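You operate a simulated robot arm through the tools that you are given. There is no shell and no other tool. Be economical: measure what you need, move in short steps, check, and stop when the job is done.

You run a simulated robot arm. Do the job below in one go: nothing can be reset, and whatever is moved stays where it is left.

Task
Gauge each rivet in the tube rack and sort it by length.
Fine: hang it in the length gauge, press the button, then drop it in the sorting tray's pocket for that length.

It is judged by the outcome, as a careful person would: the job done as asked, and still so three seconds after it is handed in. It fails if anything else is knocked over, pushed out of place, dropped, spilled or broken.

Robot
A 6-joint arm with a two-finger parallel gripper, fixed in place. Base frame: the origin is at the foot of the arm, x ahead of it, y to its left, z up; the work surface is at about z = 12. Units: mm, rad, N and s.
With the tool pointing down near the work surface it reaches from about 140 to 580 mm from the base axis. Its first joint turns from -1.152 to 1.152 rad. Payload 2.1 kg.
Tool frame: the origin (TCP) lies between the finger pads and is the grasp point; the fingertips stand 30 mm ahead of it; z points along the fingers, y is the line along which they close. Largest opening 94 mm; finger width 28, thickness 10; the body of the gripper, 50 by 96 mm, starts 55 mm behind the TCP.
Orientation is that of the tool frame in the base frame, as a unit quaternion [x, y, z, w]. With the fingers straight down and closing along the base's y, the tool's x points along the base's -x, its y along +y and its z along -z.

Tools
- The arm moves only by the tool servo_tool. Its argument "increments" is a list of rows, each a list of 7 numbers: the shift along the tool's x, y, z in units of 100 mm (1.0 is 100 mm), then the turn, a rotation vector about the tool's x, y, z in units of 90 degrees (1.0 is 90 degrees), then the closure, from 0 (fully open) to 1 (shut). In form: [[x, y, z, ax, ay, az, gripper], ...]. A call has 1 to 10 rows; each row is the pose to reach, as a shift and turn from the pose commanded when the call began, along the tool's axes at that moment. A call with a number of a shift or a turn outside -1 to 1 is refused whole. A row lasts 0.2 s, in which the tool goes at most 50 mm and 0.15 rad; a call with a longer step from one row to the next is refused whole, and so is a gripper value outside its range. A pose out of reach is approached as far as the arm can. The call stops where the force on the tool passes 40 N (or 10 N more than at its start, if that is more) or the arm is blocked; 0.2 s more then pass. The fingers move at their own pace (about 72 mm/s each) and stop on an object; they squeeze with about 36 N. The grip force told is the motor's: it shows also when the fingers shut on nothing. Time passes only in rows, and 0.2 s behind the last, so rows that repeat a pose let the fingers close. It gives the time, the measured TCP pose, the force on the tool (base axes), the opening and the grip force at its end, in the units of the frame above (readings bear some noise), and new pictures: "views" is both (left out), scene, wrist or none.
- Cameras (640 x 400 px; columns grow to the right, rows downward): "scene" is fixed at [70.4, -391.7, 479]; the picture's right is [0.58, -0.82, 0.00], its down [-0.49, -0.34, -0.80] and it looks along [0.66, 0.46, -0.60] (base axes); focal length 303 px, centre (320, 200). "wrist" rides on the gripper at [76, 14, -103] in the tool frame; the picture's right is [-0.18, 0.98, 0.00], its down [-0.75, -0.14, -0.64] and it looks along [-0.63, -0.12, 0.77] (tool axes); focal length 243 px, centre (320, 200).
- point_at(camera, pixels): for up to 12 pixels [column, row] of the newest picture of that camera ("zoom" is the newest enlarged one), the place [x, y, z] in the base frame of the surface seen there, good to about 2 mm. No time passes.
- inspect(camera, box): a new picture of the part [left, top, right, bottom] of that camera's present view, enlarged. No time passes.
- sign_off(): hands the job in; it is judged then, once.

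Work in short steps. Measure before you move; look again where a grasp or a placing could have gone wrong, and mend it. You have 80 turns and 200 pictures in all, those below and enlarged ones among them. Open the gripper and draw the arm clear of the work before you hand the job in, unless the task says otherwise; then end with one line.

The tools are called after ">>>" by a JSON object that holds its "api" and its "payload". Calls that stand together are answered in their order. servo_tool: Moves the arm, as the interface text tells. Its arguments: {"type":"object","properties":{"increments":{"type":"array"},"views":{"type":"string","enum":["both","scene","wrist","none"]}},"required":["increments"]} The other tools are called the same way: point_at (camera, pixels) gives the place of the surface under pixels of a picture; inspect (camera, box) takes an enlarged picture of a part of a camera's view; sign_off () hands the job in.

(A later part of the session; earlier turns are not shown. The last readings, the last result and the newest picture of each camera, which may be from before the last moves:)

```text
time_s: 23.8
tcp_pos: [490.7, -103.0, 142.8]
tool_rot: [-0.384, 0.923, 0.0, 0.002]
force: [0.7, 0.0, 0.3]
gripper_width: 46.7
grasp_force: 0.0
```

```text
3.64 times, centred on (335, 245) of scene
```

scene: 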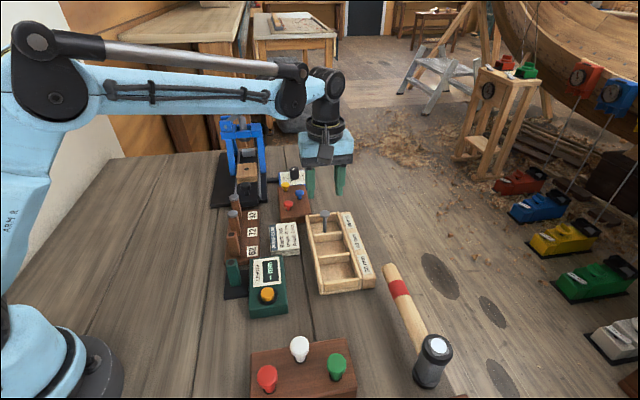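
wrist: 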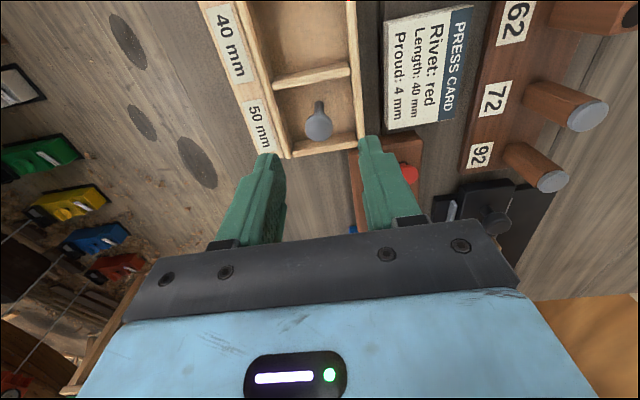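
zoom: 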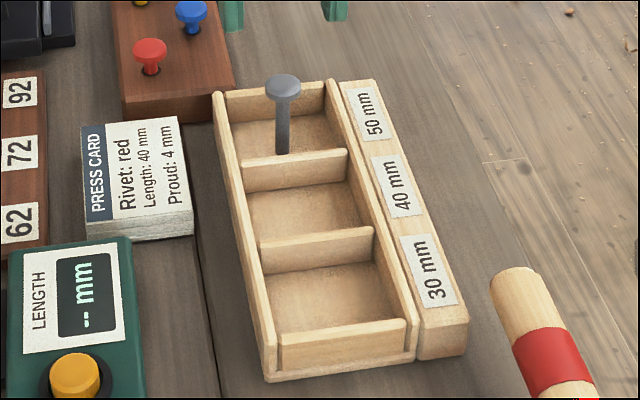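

The rivet stands upright in the 50 pocket. Now I'll move over the 72 rivet at about (373,47).

>>> {"api": "servo_tool", "payload": {"increments": [[0, 0, -0.2, 0, 0, 0, 0.5], [-0.02, 0.25, -0.22, 0, 0, 0, 0.5], [-0.05, 0.5, -0.22, 0, 0, 0, 0.5], [-0.08, 0.75, -0.22, 0, 0, 0, 0.5], [-0.11, 0.95, -0.22, 0, 0, 0, 0.5]], "views": "none"}}

>>> {"api": "servo_tool", "payload": {"increments": [[-0.02, 0.2, 0, 0, 0, 0, 0.5], [-0.05, 0.45, 0, 0, 0, 0, 0.5], [-0.09, 0.7, 0, 0, 0, 0, 0.5], [-0.12, 0.946, 0, 0, 0, 0, 0.5], [-0.12, 0.946, 0.2, 0, 0, 0, 0.5], [-0.12, 0.946, 0.2, 0, 0, 0, 0.5]], "views": "wrist"}}

>>> {"api": "inspect", "payload": {"camera": "wrist", "box": [260, 70, 380, 200]}}

```text
time_s: 25.0
tcp_pos: [435.0, -30.6, 163.2]
tool_rot: [-0.383, 0.924, 0.0, 0.002]
force: [0.8, -0.2, 0.4]
gripper_width: 47.0
grasp_force: 0.1
```

```text
time_s: 26.4
tcp_pos: [377.6, 45.6, 144.2]
tool_rot: [-0.383, 0.924, 0.001, 0.001]
force: [0.0, 0.5, -0.2]
gripper_width: 47.2
grasp_force: 0.0
```

wrist: 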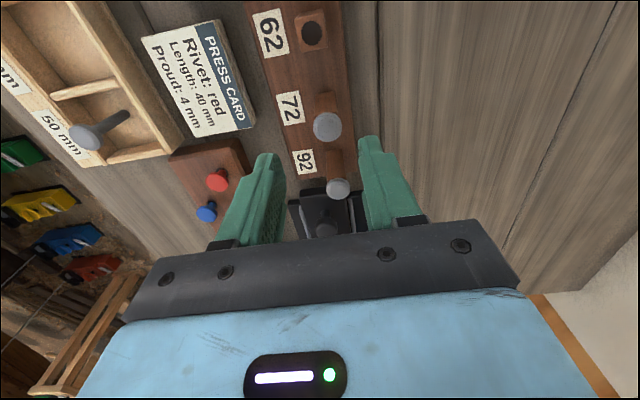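

```text
3.08 times, centred on (320, 135) of wrist
```

zoom: 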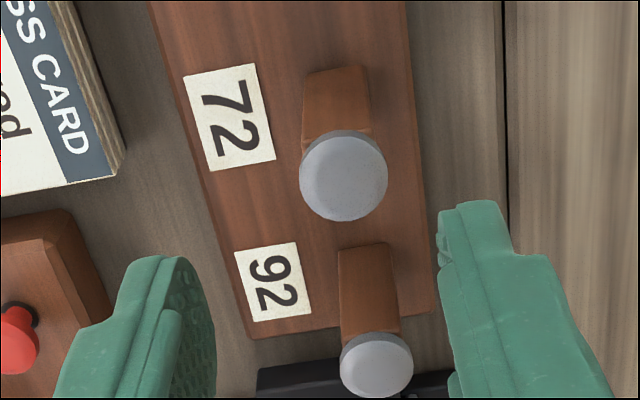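

The head is at (327.5,127.2) and the axis prediction is (320,131). I'll correct +3 mm in x and +6.3 mm in y, descend to just above, and check.

>>> {"api": "servo_tool", "payload": {"increments": [[0.03, 0.063, 0, 0, 0, 0, 0.5], [0.03, 0.063, 0.25, 0, 0, 0, 0.5], [0.03, 0.063, 0.25, 0, 0, 0, 0.5]], "views": "none"}}

>>> {"api": "inspect", "payload": {"camera": "wrist", "box": [260, 90, 380, 220]}}

```text
time_s: 27.2
tcp_pos: [372.6, 48.8, 117.9]
tool_rot: [-0.384, 0.923, 0.0, 0.001]
force: [0.1, -0.9, -1.1]
gripper_width: 47.1
grasp_force: 0.0
```

```text
3.08 times, centred on (320, 155) of wrist
```

zoom: 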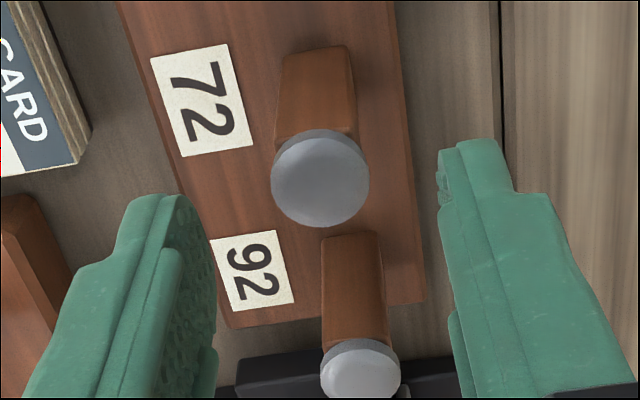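

The head is at (320,148), aligned. I'll descend 29 mm, grip, and lift straight up.

>>> {"api": "servo_tool", "payload": {"increments": [[0, 0, 0.15, 0, 0, 0, 0.55], [0, 0, 0.29, 0, 0, 0, 0.6], [0, 0, 0.29, 0, 0, 0, 0.7], [0, 0, 0.29, 0, 0, 0, 1], [0, 0, 0.29, 0, 0, 0, 1], [0, 0, 0.1, 0, 0, 0, 1], [0, 0, -0.15, 0, 0, 0, 1], [0, 0, -0.4, 0, 0, 0, 1], [0, 0, -0.6, 0, 0, 0, 1], [0, 0, -0.6, 0, 0, 0, 1]], "views": "wrist"}}

>>> {"api": "inspect", "payload": {"camera": "scene", "box": [190, 150, 290, 280]}}

```text
time_s: 29.4
tcp_pos: [372.5, 49.3, 178.9]
tool_rot: [-0.384, 0.923, 0.001, 0.001]
force: [-0.5, -0.7, 0.7]
gripper_width: 0.0
grasp_force: 33.3
```

wrist: 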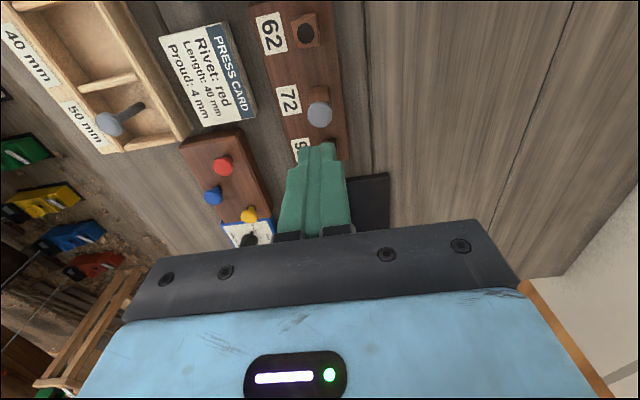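

```text
3.08 times, centred on (240, 215) of scene
```

zoom: 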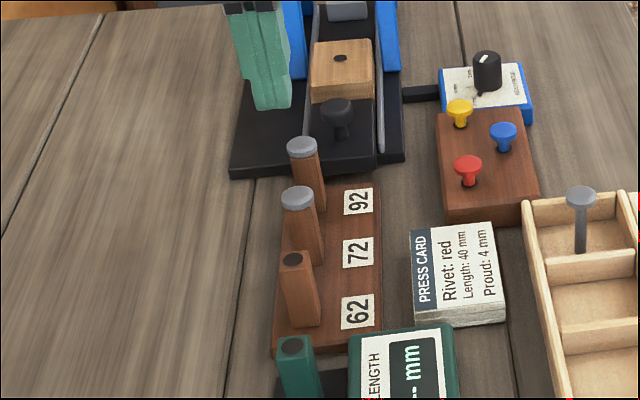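

The fingers shut on nothing and the rivet is still in its tube, apparently undisturbed. I'll inspect it and redo the grasp with a check before lifting.

>>> {"api": "inspect", "payload": {"camera": "wrist", "box": [260, 60, 380, 160]}}

>>> {"api": "inspect", "payload": {"camera": "scene", "box": [215, 180, 265, 250]}}

```text
4.00 times, centred on (320, 110) of wrist
```

zoom: 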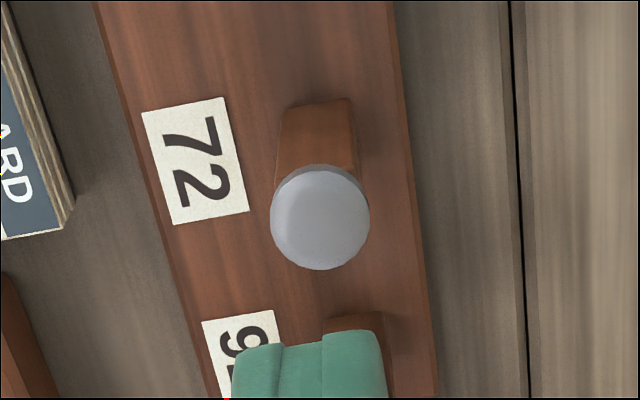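

```text
5.71 times, centred on (240, 215) of scene
```

zoom: 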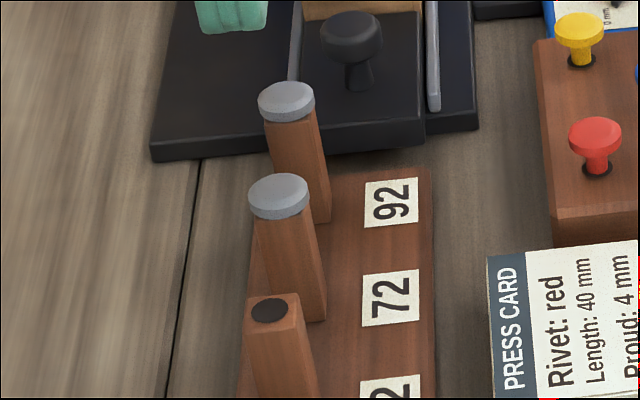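

The rivet is seated and aligned with the finger axis, at column 320 and row 113.5. I'll open, descend 91 mm, close with more time, and read the width before lifting.

>>> {"api": "servo_tool", "payload": {"increments": [[0, 0, 0.1, 0, 0, 0, 0.5], [0, 0, 0.3, 0, 0, 0, 0.5], [0, 0, 0.55, 0, 0, 0, 0.5], [0, 0, 0.75, 0, 0, 0, 0.5], [0, 0, 0.915, 0, 0, 0, 0.6], [0, 0, 0.915, 0, 0, 0, 0.7], [0, 0, 0.915, 0, 0, 0, 1], [0, 0, 0.915, 0, 0, 0, 1], [0, 0, 0.915, 0, 0, 0, 1]], "views": "wrist"}}

>>> {"api": "inspect", "payload": {"camera": "wrist", "box": [260, 100, 380, 220]}}

>>> {"api": "inspect", "payload": {"camera": "scene", "box": [200, 180, 270, 260]}}

```text
time_s: 31.4
tcp_pos: [371.7, 48.6, 87.4]
tool_rot: [-0.383, 0.924, 0.001, 0.001]
force: [-0.3, -0.5, -0.6]
gripper_width: 20.4
grasp_force: 36.1
```

wrist: 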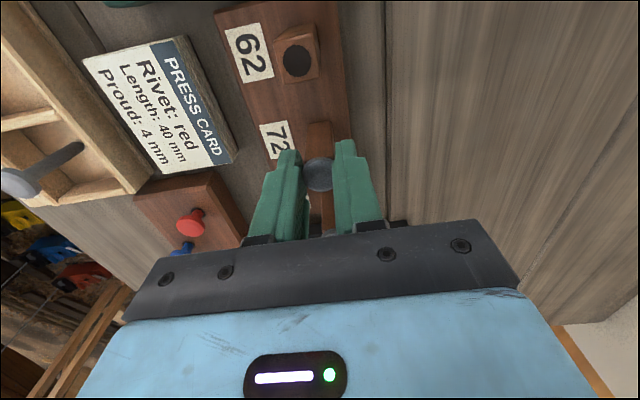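

```text
3.33 times, centred on (320, 160) of wrist
```

zoom: 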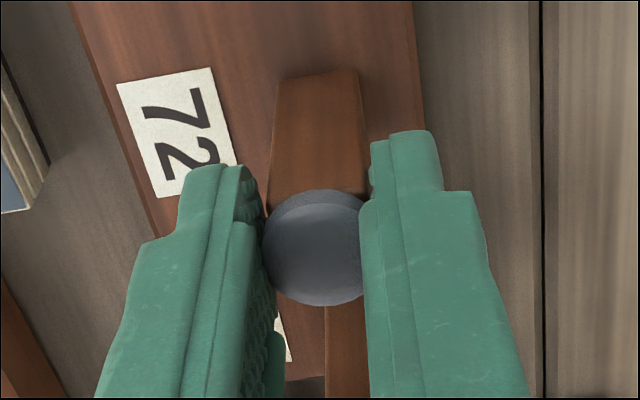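

```text
5.00 times, centred on (235, 220) of scene
```

zoom: 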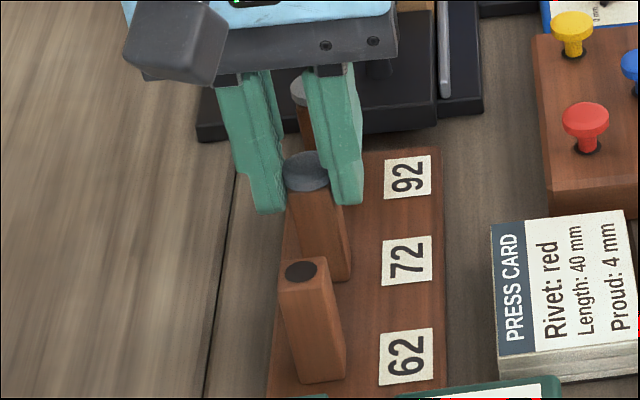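

Gripped at 20.4 mm with 36 N. I'll lift slowly.

>>> {"api": "servo_tool", "payload": {"increments": [[0, 0, -0.05, 0, 0, 0, 1], [0, 0, -0.15, 0, 0, 0, 1], [0, 0, -0.3, 0, 0, 0, 1], [0, 0, -0.5, 0, 0, 0, 1], [0, 0, -0.7, 0, 0, 0, 1], [0, 0, -0.85, 0, 0, 0, 1], [0, 0, -0.85, 0, 0, 0, 1]], "views": "wrist"}}

>>> {"api": "inspect", "payload": {"camera": "scene", "box": [190, 130, 290, 260]}}

```text
time_s: 33.0
tcp_pos: [370.7, 47.8, 173.0]
tool_rot: [-0.383, 0.924, 0.0, 0.002]
force: [0.1, -0.5, -0.5]
gripper_width: 20.3
grasp_force: 36.2
```

wrist: 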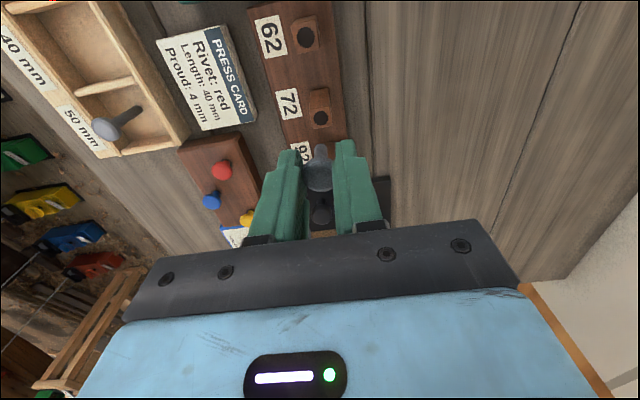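

```text
3.08 times, centred on (240, 195) of scene
```

zoom: 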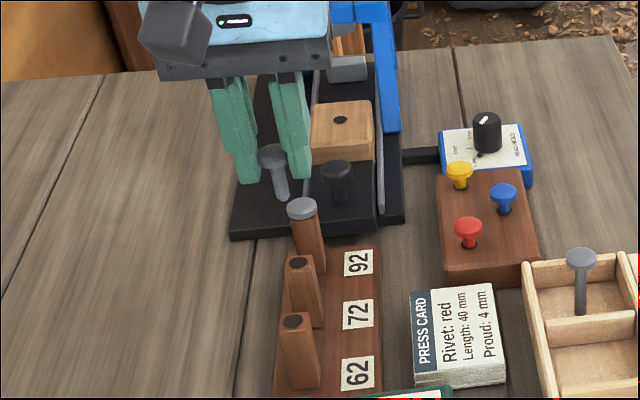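

The shorter rivet is in hand and hanging vertically. I'll move to the gauge, about +132 mm in x and −3.7 mm in y.

>>> {"api": "servo_tool", "payload": {"increments": [[0.2, -0.01, 0, 0, 0, 0, 1], [0.45, -0.01, 0, 0, 0, 0, 1], [0.7, -0.02, 0, 0, 0, 0, 1], [0.95, -0.03, 0, 0, 0, 0, 1], [0.95, -0.03, 0, 0, 0, 0, 1]], "views": "none"}}

>>> {"api": "servo_tool", "payload": {"increments": [[0.2, 0, 0, 0, 0, 0, 1], [0.37, -0.007, 0.1, 0, 0, 0, 1], [0.37, -0.007, 0.3, 0, 0, 0, 1], [0.37, -0.007, 0.3, 0, 0, 0, 1]], "views": "wrist"}}

>>> {"api": "inspect", "payload": {"camera": "wrist", "box": [270, 80, 366, 190]}}

```text
time_s: 34.2
tcp_pos: [304.1, -21.7, 171.8]
tool_rot: [-0.383, 0.924, 0.0, 0.002]
force: [-0.5, -0.3, 0.8]
gripper_width: 20.4
grasp_force: 35.9
```

```text
time_s: 35.2
tcp_pos: [279.2, -47.6, 141.9]
tool_rot: [-0.383, 0.924, 0.0, 0.002]
force: [0.2, 0.5, -0.7]
gripper_width: 20.5
grasp_force: 35.2
```

wrist: 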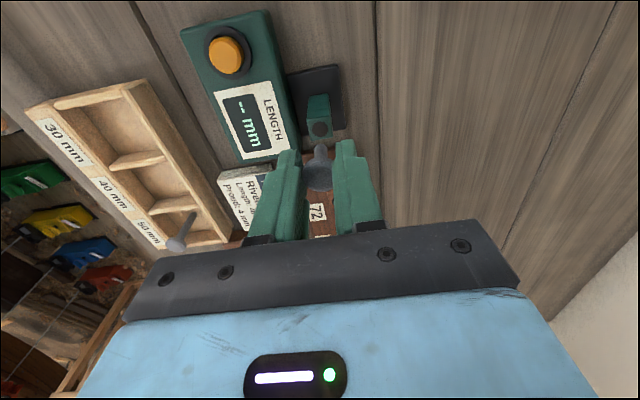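

```text
3.64 times, centred on (318, 135) of wrist
```

zoom: 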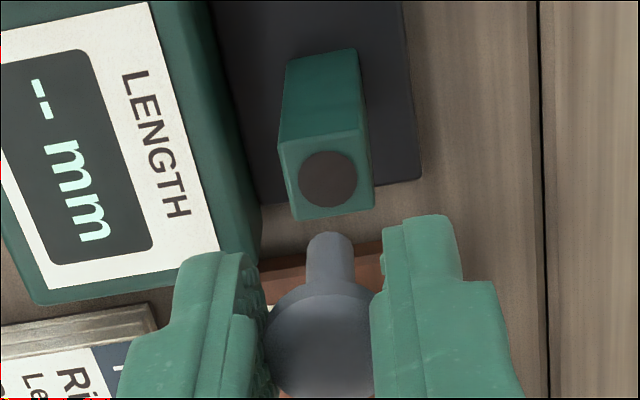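

The hole (320.2,129) and rivet tip (320.7) line up. I'll lower 56 mm to seat it.

>>> {"api": "servo_tool", "payload": {"increments": [[0, -0.003, 0.15, 0, 0, 0, 1], [0, -0.003, 0.3, 0, 0, 0, 1], [0, -0.003, 0.43, 0, 0, 0, 1], [0, -0.003, 0.52, 0, 0, 0, 1], [0, -0.003, 0.555, 0, 0, 0, 1], [0, -0.003, 0.555, 0, 0, 0, 1]], "views": "none"}}

>>> {"api": "inspect", "payload": {"camera": "wrist", "box": [270, 80, 366, 220]}}

>>> {"api": "inspect", "payload": {"camera": "scene", "box": [215, 230, 275, 290]}}

```text
time_s: 36.6
tcp_pos: [279.8, -48.2, 85.0]
tool_rot: [-0.383, 0.924, 0.001, 0.001]
force: [0.3, -0.2, 21.7]
gripper_width: 20.6
grasp_force: 36.1
```

```text
2.86 times, centred on (318, 150) of wrist
```

zoom: 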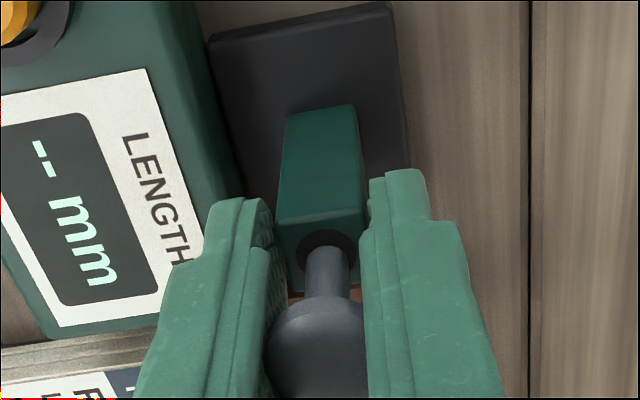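

```text
6.67 times, centred on (245, 260) of scene
```

zoom: 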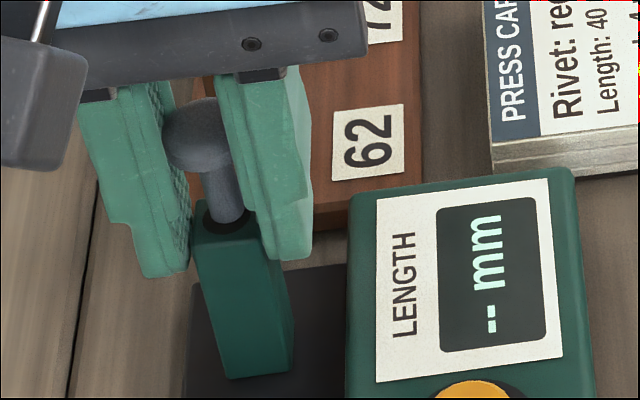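

The tip caught on the hole's rim, on the tool −x side, and the rivet was pushed in the grip. I'll back off upward and look at how it's held.

>>> {"api": "servo_tool", "payload": {"increments": [[0, 0, -0.15, 0, 0, 0, 1], [0, 0, -0.35, 0, 0, 0, 1], [0, 0, -0.55, 0, 0, 0, 1], [0, 0, -0.55, 0, 0, 0, 1]], "views": "none"}}

>>> {"api": "inspect", "payload": {"camera": "wrist", "box": [270, 80, 366, 220]}}

>>> {"api": "inspect", "payload": {"camera": "scene", "box": [190, 190, 290, 290]}}

```text
time_s: 37.6
tcp_pos: [280.4, -48.6, 141.1]
tool_rot: [-0.384, 0.923, 0.001, 0.003]
force: [-0.5, -0.4, -0.8]
gripper_width: 20.4
grasp_force: 36.7
```

```text
2.86 times, centred on (318, 150) of wrist
```

zoom: 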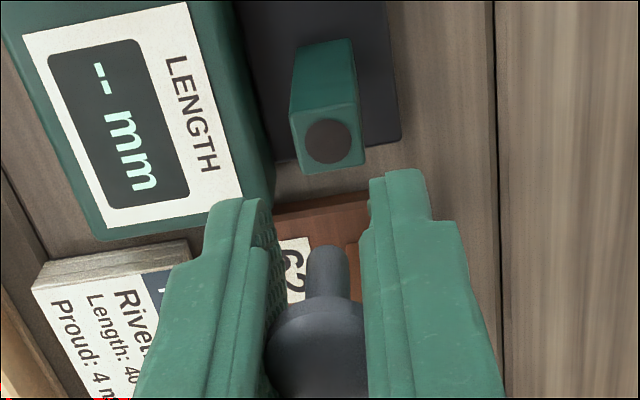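

```text
4.00 times, centred on (240, 240) of scene
```

zoom: 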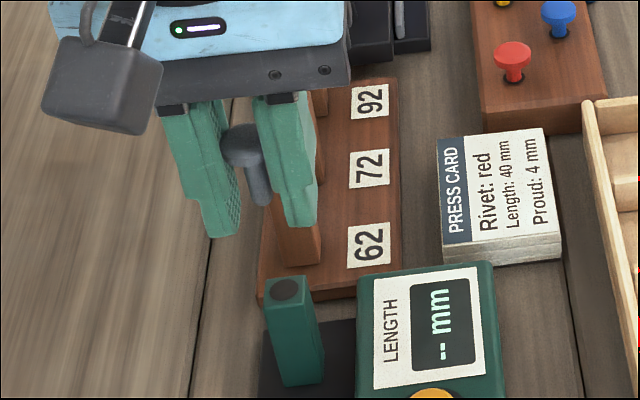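

The rivet slid up in the grip by some amount. I need a fuller view to measure it.

>>> {"api": "inspect", "payload": {"camera": "wrist", "box": [250, 110, 390, 240]}}

>>> {"api": "inspect", "payload": {"camera": "scene", "box": [210, 200, 260, 250]}}

>>> {"api": "point_at", "payload": {"camera": "scene", "pixels": [[241, 226.5], [245.5, 239]]}}

```text
3.08 times, centred on (320, 175) of wrist
```

zoom: 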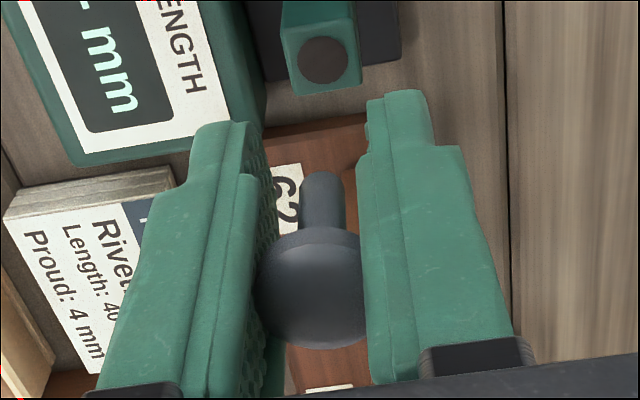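

```text
8.00 times, centred on (235, 225) of scene
```

zoom: 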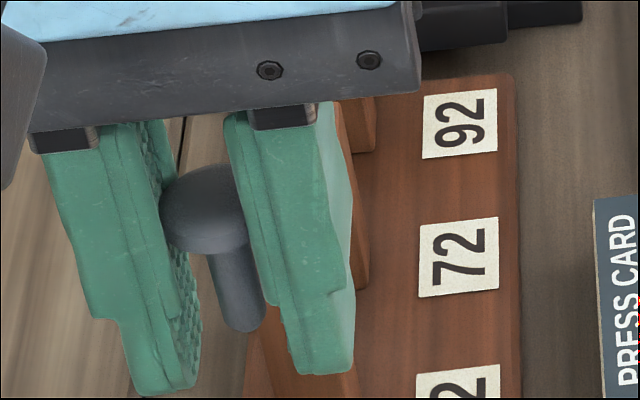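

```text
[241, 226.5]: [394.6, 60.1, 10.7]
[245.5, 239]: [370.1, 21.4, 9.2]
```

Estimate: the head is about 9 mm behind the TCP, the tip about 25 mm ahead and roughly 6 mm toward tool −x, and the rivet is still vertical. I'll shift +6 mm in x and lower until the tip is a bit above the hole, then check.

>>> {"api": "servo_tool", "payload": {"increments": [[0.06, 0, 0.1, 0, 0, 0, 1], [0.06, 0, 0.25, 0, 0, 0, 1], [0.06, 0, 0.38, 0, 0, 0, 1], [0.06, 0, 0.38, 0, 0, 0, 1]], "views": "none"}}

>>> {"api": "inspect", "payload": {"camera": "wrist", "box": [260, 110, 380, 230]}}

>>> {"api": "inspect", "payload": {"camera": "scene", "box": [200, 210, 280, 290]}}

```text
time_s: 38.6
tcp_pos: [275.4, -52.2, 103.6]
tool_rot: [-0.384, 0.923, 0.0, 0.001]
force: [0.1, -0.8, -0.3]
gripper_width: 20.4
grasp_force: 35.5
```

```text
3.33 times, centred on (320, 170) of wrist
```

zoom: 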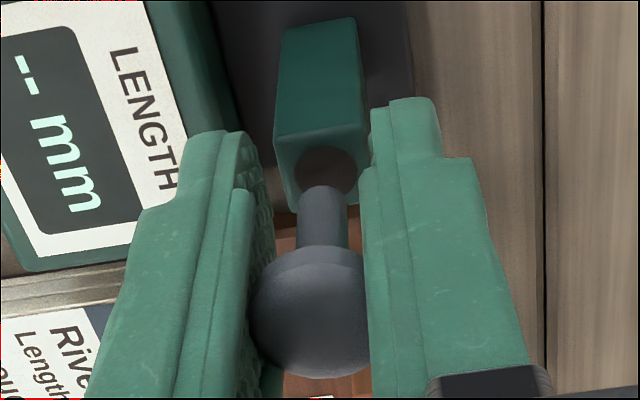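

```text
5.00 times, centred on (240, 250) of scene
```

zoom: 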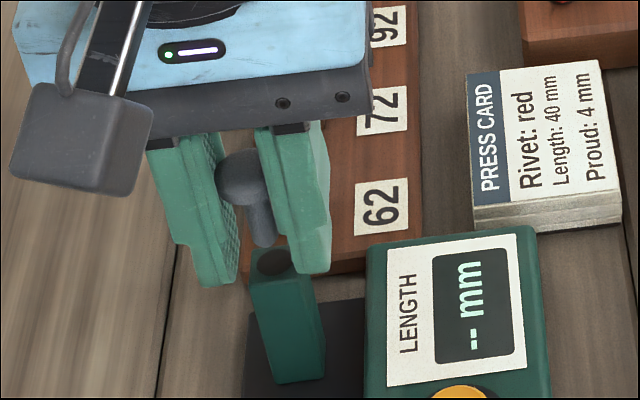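

The computed hole position (tool x ≈ −6.5, y ≈ 0) matches the rivet's axis. I'll lower 15 mm and check the force.

>>> {"api": "servo_tool", "payload": {"increments": [[0, 0, 0.05, 0, 0, 0, 1], [0, 0, 0.1, 0, 0, 0, 1], [0, 0, 0.15, 0, 0, 0, 1], [0, 0, 0.15, 0, 0, 0, 1]], "views": "none"}}

>>> {"api": "inspect", "payload": {"camera": "wrist", "box": [260, 110, 380, 230]}}

>>> {"api": "inspect", "payload": {"camera": "scene", "box": [210, 230, 270, 290]}}

```text
time_s: 39.6
tcp_pos: [276.5, -51.8, 87.9]
tool_rot: [-0.384, 0.923, 0.0, 0.002]
force: [-0.2, -0.1, 0.9]
gripper_width: 20.4
grasp_force: 35.5
```

```text
3.33 times, centred on (320, 170) of wrist
```

zoom: 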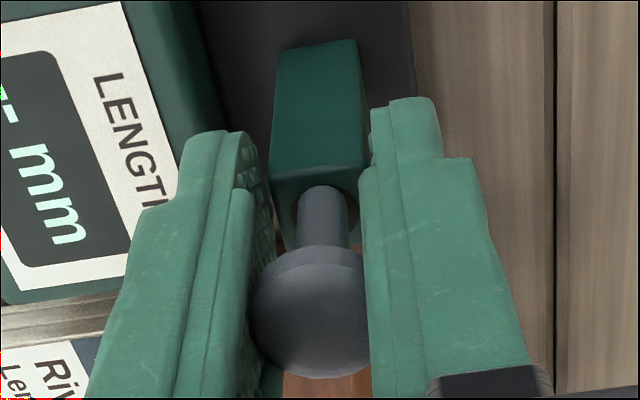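

```text
6.67 times, centred on (240, 260) of scene
```

zoom: 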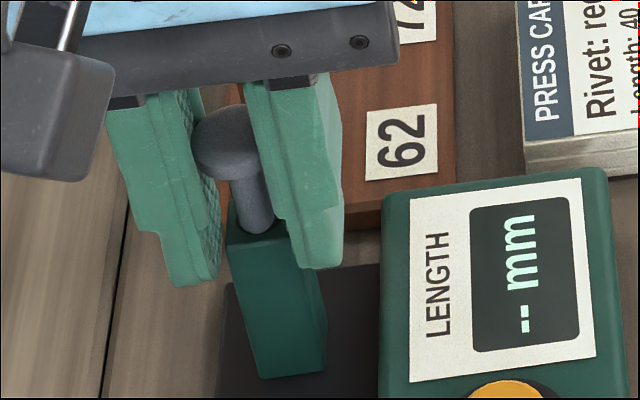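

No contact force, and the tip overlaps the hole. I'll continue down another 12 mm.

>>> {"api": "servo_tool", "payload": {"increments": [[0, 0, 0.03, 0, 0, 0, 1], [0, 0, 0.06, 0, 0, 0, 1], [0, 0, 0.06, 0, 0, 0, 1]], "views": "none"}}

>>> {"api": "inspect", "payload": {"camera": "wrist", "box": [260, 110, 380, 230]}}

>>> {"api": "inspect", "payload": {"camera": "scene", "box": [210, 230, 270, 290]}}

```text
time_s: 40.4
tcp_pos: [276.3, -51.5, 82.3]
tool_rot: [-0.383, 0.924, 0.001, 0.002]
force: [6.3, 6.0, 22.2]
gripper_width: 20.3
grasp_force: 35.7
```

```text
3.33 times, centred on (320, 170) of wrist
```

zoom: 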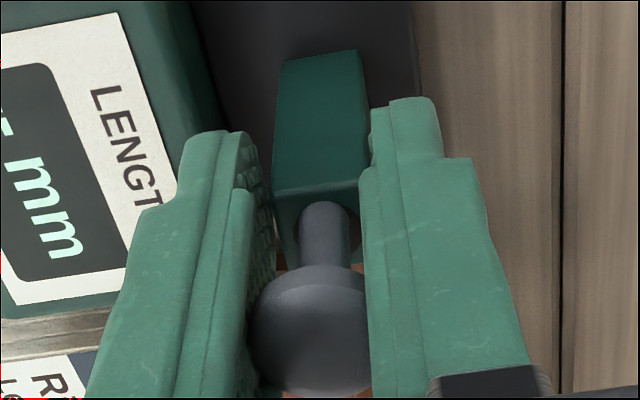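

```text
6.67 times, centred on (240, 260) of scene
```

zoom: 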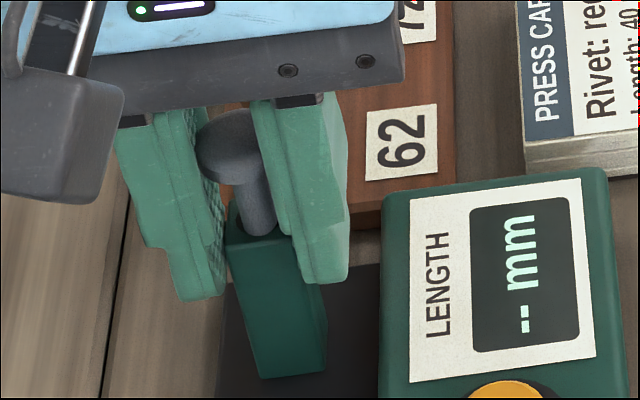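

Contact at 22 N, with a side push toward (+,+), means the tip is on the near rim. I'll raise 5 mm, shift −3 mm in tool x, and try again gently.

>>> {"api": "servo_tool", "payload": {"increments": [[0, 0, -0.06, 0, 0, 0, 1], [-0.03, 0, -0.06, 0, 0, 0, 1], [-0.03, 0, -0.03, 0, 0, 0, 1], [-0.03, 0, 0, 0, 0, 0, 1], [-0.03, 0, 0, 0, 0, 0, 1]], "views": "none"}}

>>> {"api": "inspect", "payload": {"camera": "wrist", "box": [260, 110, 380, 230]}}

>>> {"api": "inspect", "payload": {"camera": "scene", "box": [210, 230, 270, 290]}}

```text
time_s: 41.6
tcp_pos: [278.7, -51.8, 81.7]
tool_rot: [-0.383, 0.924, 0.001, 0.002]
force: [0.1, -0.3, -0.2]
gripper_width: 20.4
grasp_force: 35.8
```

```text
3.33 times, centred on (320, 170) of wrist
```

zoom: 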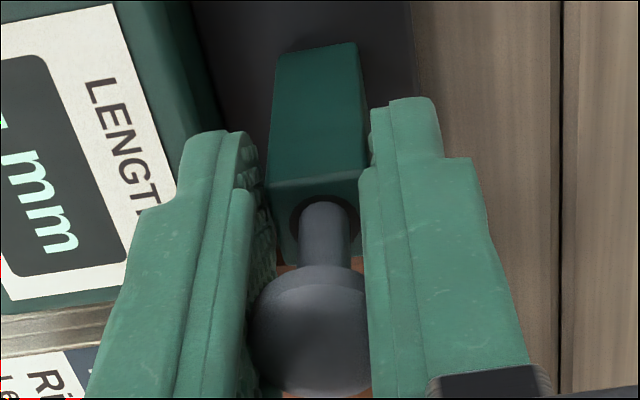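

```text
6.67 times, centred on (240, 260) of scene
```

zoom: 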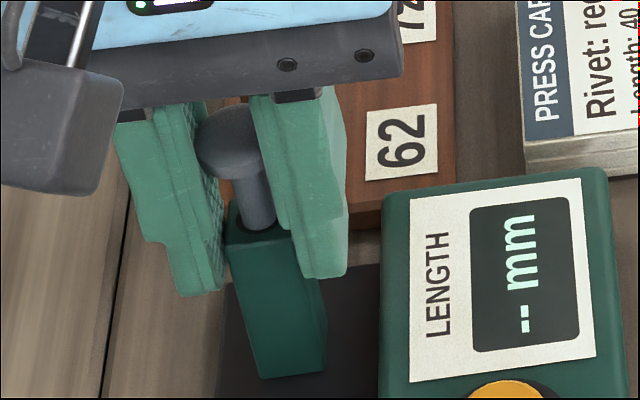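

The tip now sits within the hole outline with zero force, so I'll descend further.

>>> {"api": "servo_tool", "payload": {"increments": [[0, 0, 0.03, 0, 0, 0, 1], [0, 0, 0.06, 0, 0, 0, 1], [0, 0, 0.09, 0, 0, 0, 1], [0, 0, 0.09, 0, 0, 0, 1]], "views": "none"}}

>>> {"api": "inspect", "payload": {"camera": "wrist", "box": [260, 110, 380, 230]}}

>>> {"api": "inspect", "payload": {"camera": "scene", "box": [210, 230, 270, 290]}}

```text
time_s: 42.6
tcp_pos: [280.1, -49.3, 72.9]
tool_rot: [-0.383, 0.924, 0.001, 0.002]
force: [-0.4, 0.5, -0.4]
gripper_width: 20.2
grasp_force: 35.9
```

```text
3.33 times, centred on (320, 170) of wrist
```

zoom: 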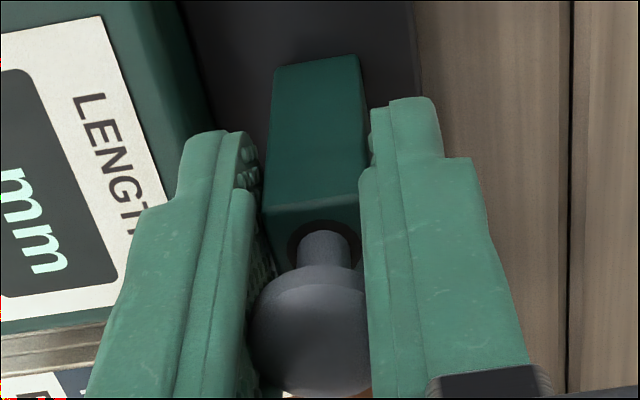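

```text
6.67 times, centred on (240, 260) of scene
```

zoom: 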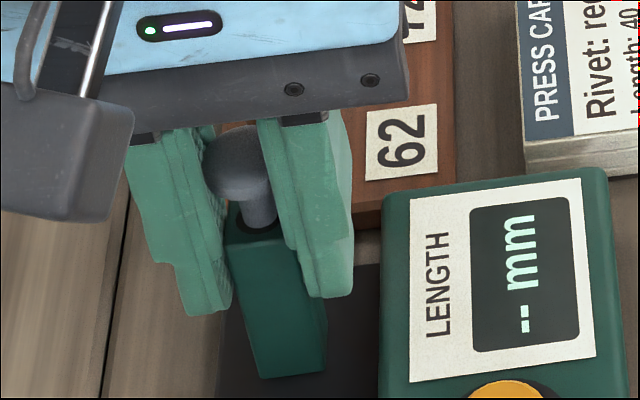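

The shaft is well inside the hole with no load. I'll open slightly so it drops and seats, then rise.

>>> {"api": "servo_tool", "payload": {"increments": [[0, 0, 0, 0, 0, 0, 0.74], [0, 0, 0, 0, 0, 0, 0.72], [0, 0, 0, 0, 0, 0, 0.68], [0, 0, 0, 0, 0, 0, 0.65], [0, 0, -0.15, 0, 0, 0, 0.65], [0, 0, -0.35, 0, 0, 0, 0.6], [0, 0, -0.55, 0, 0, 0, 0.5], [0, 0, -0.73, 0, 0, 0, 0.5], [0, 0, -0.73, 0, 0, 0, 0.5]], "views": "wrist"}}

>>> {"api": "inspect", "payload": {"camera": "scene", "box": [210, 220, 300, 320]}}

```text
time_s: 44.6
tcp_pos: [279.5, -49.8, 146.3]
tool_rot: [-0.383, 0.924, 0.0, 0.002]
force: [0.9, -0.2, 0.4]
gripper_width: 46.8
grasp_force: 0.0
```

wrist: 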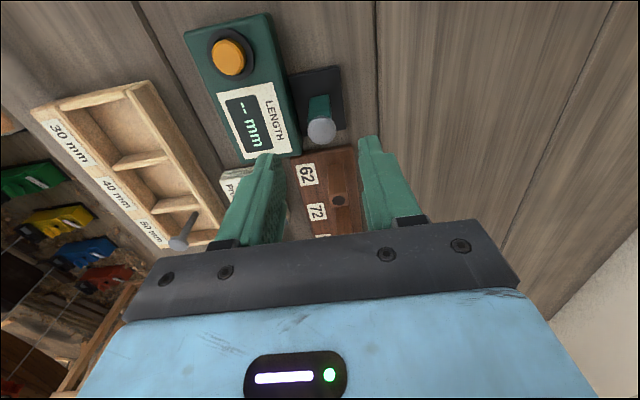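

```text
4.00 times, centred on (255, 270) of scene
```

zoom: 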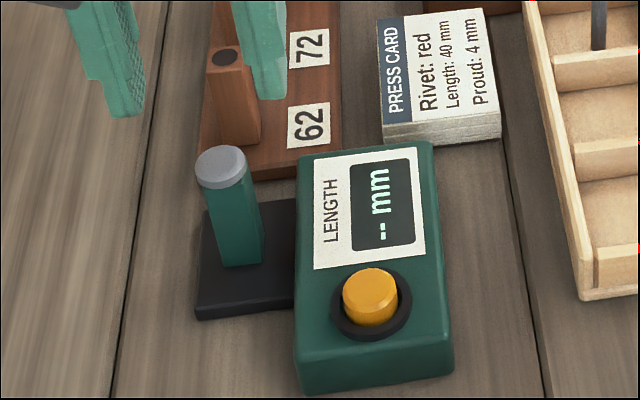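

The second rivet is hung. Next I'll press the button with the same offset and depth as before.

>>> {"api": "servo_tool", "payload": {"increments": [[0.2, -0.2, 0, 0, 0, 0, 0.8], [0.4, -0.4, 0, 0, 0, 0, 1], [0.6, -0.59, 0, 0, 0, 0, 1], [0.6, -0.59, 0.25, 0, 0, 0, 1], [0.6, -0.59, 0.5, 0, 0, 0, 1], [0.6, -0.59, 0.7, 0, 0, 0, 1], [0.6, -0.59, 0.76, 0, 0, 0, 1], [0.6, -0.59, 0.78, 0, 0, 0, 1], [0.6, -0.59, 0.8, 0, 0, 0, 1], [0.6, -0.59, 0.81, 0, 0, 0, 1]], "views": "none"}}

>>> {"api": "servo_tool", "payload": {"increments": [[0, 0, -0.2, 0, 0, 0, 1], [0, 0, -0.45, 0, 0, 0, 1], [0, 0, -0.7, 0, 0, 0, 1], [-0.3, 0.3, -0.8, 0, 0, 0, 0.5], [-0.6, 0.59, -0.8, 0, 0, 0, 0.5], [-0.6, 0.59, -0.8, 0, 0, 0, 0.5]], "views": "wrist"}}

>>> {"api": "inspect", "payload": {"camera": "wrist", "box": [220, 80, 380, 180]}}

```text
time_s: 46.8
tcp_pos: [276.3, -134.2, 65.2]
tool_rot: [-0.383, 0.924, 0.001, 0.0]
force: [-3.2, -6.0, 16.6]
gripper_width: 0.0
grasp_force: 33.1
```

```text
time_s: 48.2
tcp_pos: [277.1, -51.3, 145.5]
tool_rot: [-0.383, 0.924, 0.001, 0.002]
force: [0.4, 0.0, 0.7]
gripper_width: 46.9
grasp_force: 0.1
```

wrist: 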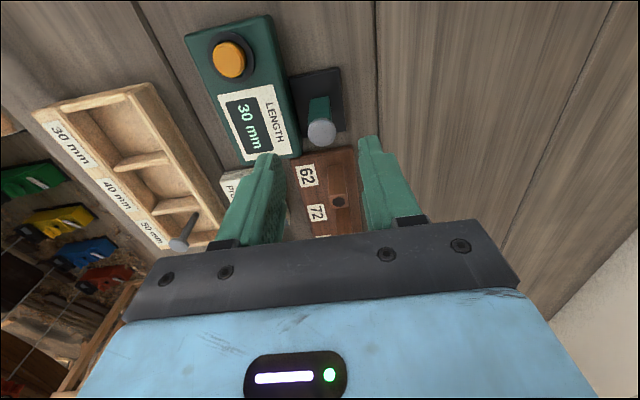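

```text
4.00 times, centred on (300, 130) of wrist
```

zoom: 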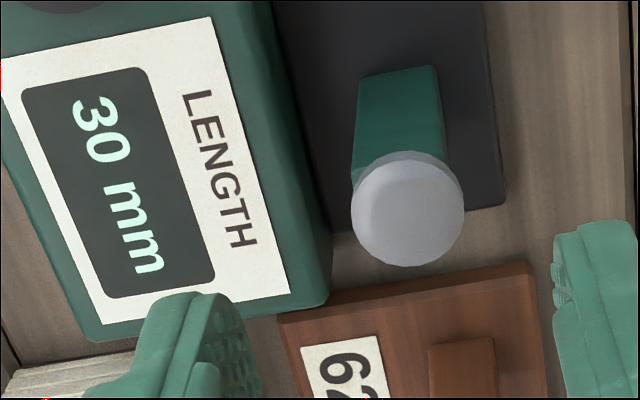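

The gauge reads 30 mm. The head is at (321.8,132.5), so I correct −3 mm in x and +0.8 mm in y, then grip and lift.

>>> {"api": "servo_tool", "payload": {"increments": [[-0.03, 0.008, 0.1, 0, 0, 0, 0.5], [-0.03, 0.008, 0.35, 0, 0, 0, 0.55], [-0.03, 0.008, 0.61, 0, 0, 0, 0.6], [-0.03, 0.008, 0.61, 0, 0, 0, 0.7], [-0.03, 0.008, 0.61, 0, 0, 0, 1], [-0.03, 0.008, 0.61, 0, 0, 0, 1], [-0.03, 0.008, 0.61, 0, 0, 0, 1], [-0.03, 0.008, 0.55, 0, 0, 0, 1]], "views": "none"}}

>>> {"api": "servo_tool", "payload": {"increments": [[0, 0, -0.1, 0, 0, 0, 1], [0, 0, -0.3, 0, 0, 0, 1], [0, 0, -0.5, 0, 0, 0, 1], [0, 0, -0.75, 0, 0, 0, 1], [0, 0, -0.75, 0, 0, 0, 1]]}}

>>> {"api": "inspect", "payload": {"camera": "scene", "box": [190, 180, 290, 310]}}

```text
time_s: 50.0
tcp_pos: [277.9, -47.6, 90.7]
tool_rot: [-0.383, 0.924, 0.0, 0.001]
force: [5.4, -5.8, -3.2]
gripper_width: 20.4
grasp_force: 35.8
```

```text
time_s: 51.2
tcp_pos: [278.5, -49.9, 165.5]
tool_rot: [-0.384, 0.923, 0.0, 0.001]
force: [0.0, 0.5, -0.8]
gripper_width: 20.6
grasp_force: 36.0
```

scene: 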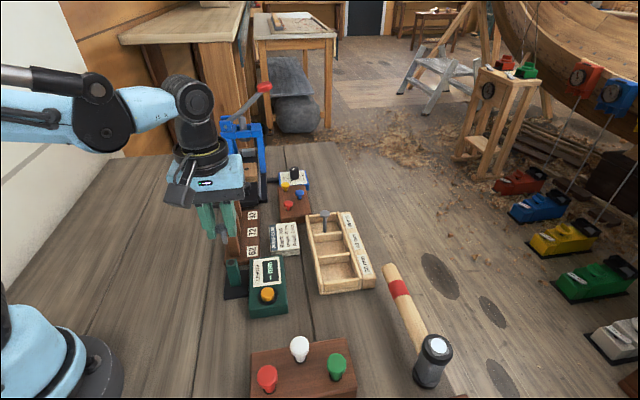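
wrist: 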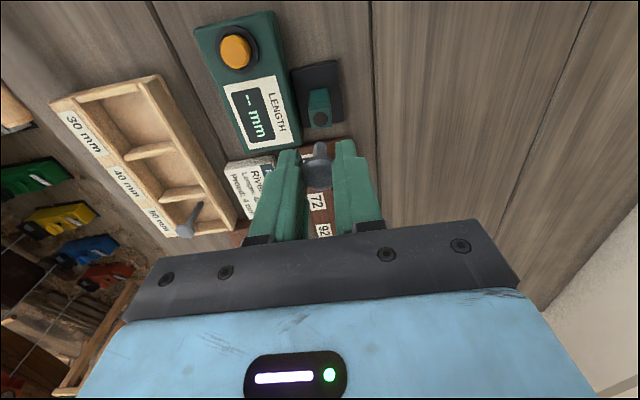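

```text
3.08 times, centred on (240, 245) of scene
```

zoom: 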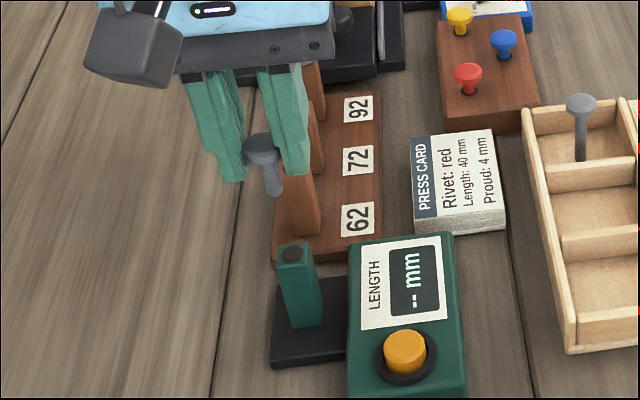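

Now I'll carry it to the 30 mm pocket, about +13 mm in x and −194 mm in y.

>>> {"api": "servo_tool", "payload": {"increments": [[0.01, -0.2, 0, 0, 0, 0, 1], [0.03, -0.45, 0, 0, 0, 0, 1], [0.05, -0.7, 0, 0, 0, 0, 1], [0.06, -0.95, 0, 0, 0, 0, 1], [0.06, -0.95, 0, 0, 0, 0, 1]], "views": "none"}}

>>> {"api": "servo_tool", "payload": {"increments": [[0.02, -0.2, 0, 0, 0, 0, 1], [0.04, -0.45, 0, 0, 0, 0, 1], [0.05, -0.7, 0, 0, 0, 0, 1], [0.07, -0.97, 0, 0, 0, 0, 1], [0.07, -0.97, 0.3, 0, 0, 0, 1], [0.07, -0.97, 0.6, 0, 0, 0, 1], [0.07, -0.97, 0.6, 0, 0, 0, 1]], "views": "wrist"}}

>>> {"api": "inspect", "payload": {"camera": "scene", "box": [290, 190, 380, 300]}}

```text
time_s: 52.4
tcp_pos: [340.2, -119.8, 166.4]
tool_rot: [-0.384, 0.923, 0.001, 0.001]
force: [-0.1, -0.7, 0.4]
gripper_width: 20.0
grasp_force: 36.2
```

```text
time_s: 54.0
tcp_pos: [407.5, -193.1, 104.9]
tool_rot: [-0.384, 0.923, 0.001, 0.001]
force: [-0.4, -0.4, -0.2]
gripper_width: 20.3
grasp_force: 35.8
```

wrist: 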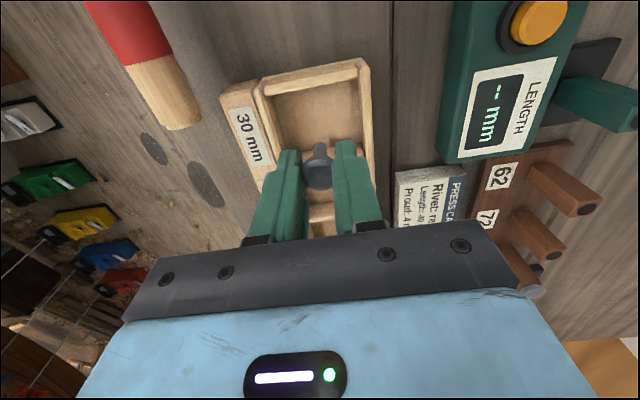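

```text
3.64 times, centred on (335, 245) of scene
```

zoom: 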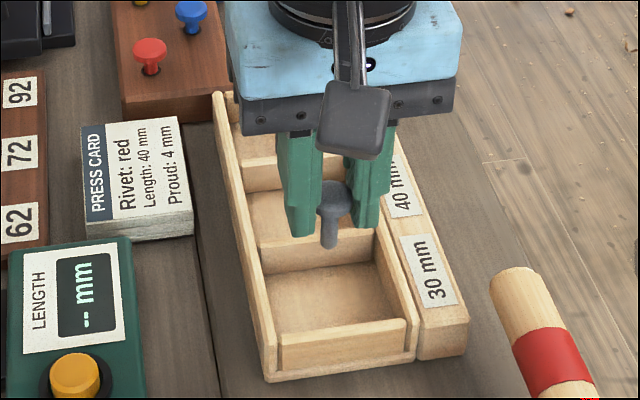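

The rivet is over the 30 pocket, with the axis meeting the floor at about (320,119), inside it. I'll lower to TCP z ≈ 66, release and rise.

>>> {"api": "servo_tool", "payload": {"increments": [[0, 0, 0.15, 0, 0, 0, 1], [0, 0, 0.3, 0, 0, 0, 1], [0, 0, 0.385, 0, 0, 0, 1], [0, 0, 0.385, 0, 0, 0, 1], [0, 0, 0.385, 0, 0, 0, 0.72], [0, 0, 0.385, 0, 0, 0, 0.62], [0, 0, 0.385, 0, 0, 0, 0.6], [0, 0, 0.15, 0, 0, 0, 0.5], [0, 0, -0.2, 0, 0, 0, 0.5], [0, 0, -0.6, 0, 0, 0, 0.5]], "views": "wrist"}}

>>> {"api": "inspect", "payload": {"camera": "scene", "box": [290, 190, 380, 300]}}

```text
time_s: 56.2
tcp_pos: [404.3, -193.1, 164.9]
tool_rot: [-0.384, 0.923, 0.001, 0.002]
force: [-0.3, -0.1, 0.0]
gripper_width: 47.0
grasp_force: 0.1
```

wrist: 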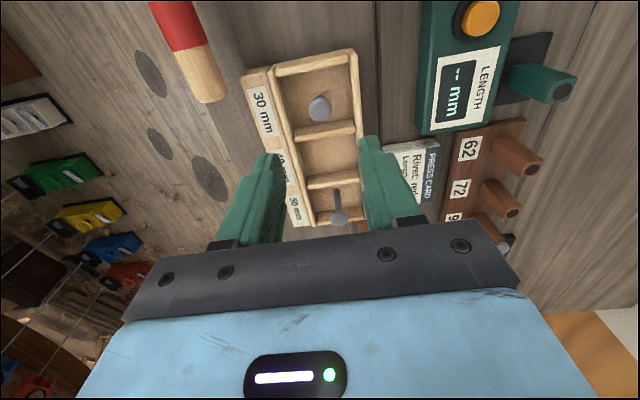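

```text
3.64 times, centred on (335, 245) of scene
```

zoom: 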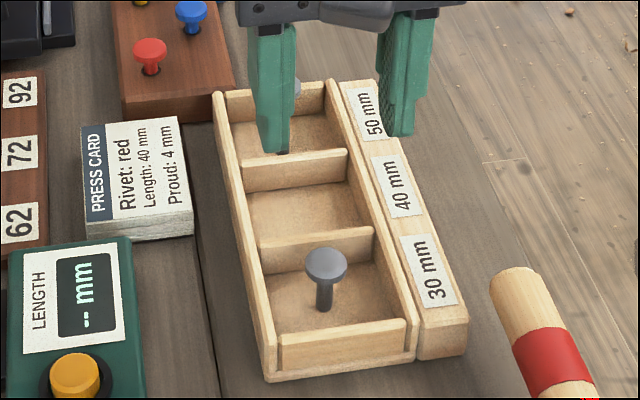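

The second rivet is in the 30 pocket. Before going to the 92 rivet, I'll measure the nearby press parts for clearance.

>>> {"api": "point_at", "payload": {"camera": "scene", "pixels": [[246, 203], [245, 195], [234, 186], [262, 150], [228, 140], [226, 118], [262, 130], [243, 165], [265, 88], [234, 198], [225, 208], [258, 172]]}}

>>> {"api": "servo_tool", "payload": {"increments": [[-0.3, 0.28, 0, 0, 0, 0, 0.5], [-0.6, 0.57, 0, 0, 0, 0, 0.5], [-0.9, 0.85, 0, 0, 0, 0, 0.5], [-1.0, 0.95, 0, 0, 0, 0, 0.5]], "views": "scene"}}

>>> {"api": "inspect", "payload": {"camera": "scene", "box": [200, 70, 310, 230]}}

```text
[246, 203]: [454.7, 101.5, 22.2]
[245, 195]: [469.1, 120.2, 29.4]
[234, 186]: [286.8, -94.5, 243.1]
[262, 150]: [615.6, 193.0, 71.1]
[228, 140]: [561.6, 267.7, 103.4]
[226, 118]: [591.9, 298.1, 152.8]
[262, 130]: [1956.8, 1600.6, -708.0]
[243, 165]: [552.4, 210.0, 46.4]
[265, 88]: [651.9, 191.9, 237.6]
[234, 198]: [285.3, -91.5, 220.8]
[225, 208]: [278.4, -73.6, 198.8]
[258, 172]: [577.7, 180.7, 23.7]
```

```text
time_s: 57.2
tcp_pos: [409.8, -54.5, 166.1]
tool_rot: [-0.382, 0.924, 0.001, 0.002]
force: [0.4, -0.1, 0.3]
gripper_width: 46.8
grasp_force: 0.1
```

scene: 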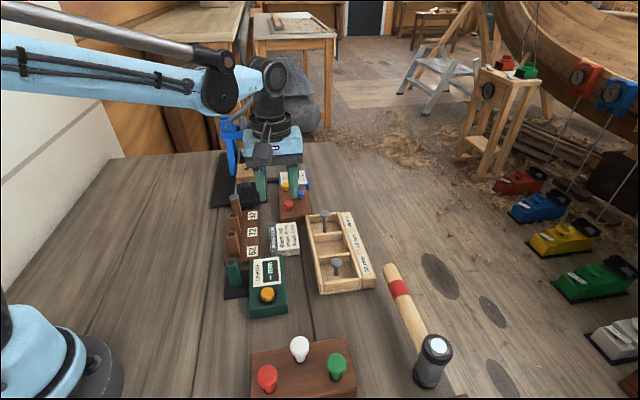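

```text
2.50 times, centred on (255, 150) of scene
```

zoom: 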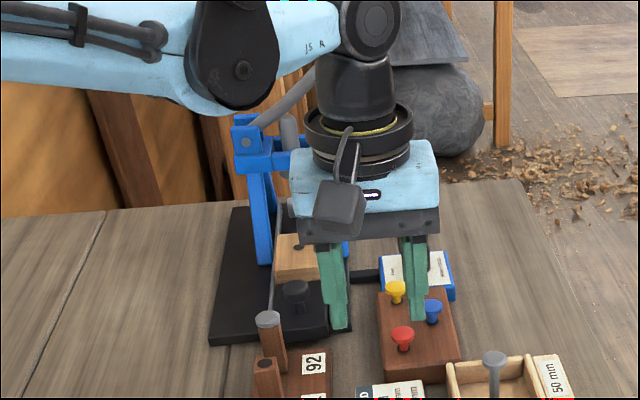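

The press parts near the rack are low (z < 50), and its tall frame is more than 150 mm away. I'll continue to above the 92 rivet.

>>> {"api": "servo_tool", "payload": {"increments": [[-0.3, 0.3, 0, 0, 0, 0, 0.5], [-0.6, 0.6, 0, 0, 0, 0, 0.5], [-0.9, 0.9, 0, 0, 0, 0, 0.5], [-1.0, 0.99, 0.1, 0, 0, 0, 0.5], [-1.0, 0.99, 0.22, 0, 0, 0, 0.5], [-1.0, 0.99, 0.22, 0, 0, 0, 0.5]], "views": "wrist"}}

>>> {"api": "inspect", "payload": {"camera": "wrist", "box": [260, 70, 380, 200]}}

```text
time_s: 58.6
tcp_pos: [410.5, 87.8, 142.8]
tool_rot: [-0.383, 0.924, 0.001, 0.002]
force: [0.0, -0.1, -0.1]
gripper_width: 47.2
grasp_force: 0.1
```

wrist: 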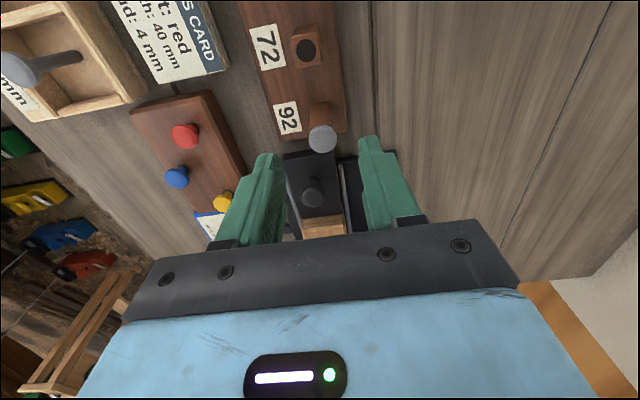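

```text
3.08 times, centred on (320, 135) of wrist
```

zoom: 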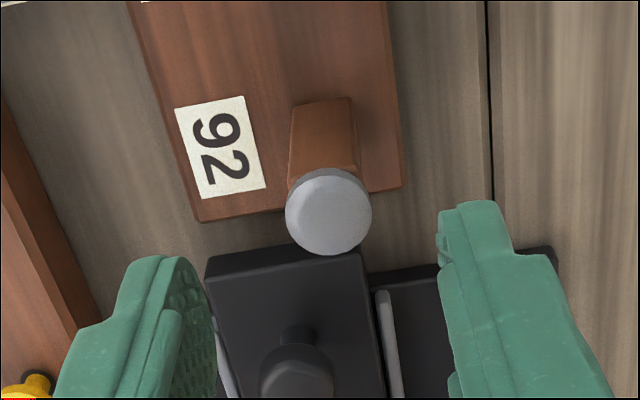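

The head is at (322.9,138.9). I'll correct −5.7 mm in x and +1.2 mm in y, descend 25 mm, and check.

>>> {"api": "servo_tool", "payload": {"increments": [[-0.057, 0.012, 0, 0, 0, 0, 0.5], [-0.057, 0.012, 0.25, 0, 0, 0, 0.5], [-0.057, 0.012, 0.25, 0, 0, 0, 0.5]], "views": "none"}}

>>> {"api": "inspect", "payload": {"camera": "wrist", "box": [260, 90, 380, 220]}}

```text
time_s: 59.4
tcp_pos: [414.1, 91.7, 117.5]
tool_rot: [-0.384, 0.923, 0.0, 0.001]
force: [-0.1, 0.1, -0.4]
gripper_width: 47.3
grasp_force: 0.0
```

```text
3.08 times, centred on (320, 155) of wrist
```

zoom: 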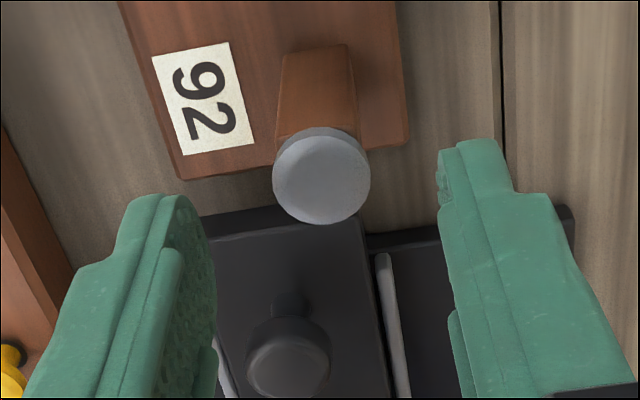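

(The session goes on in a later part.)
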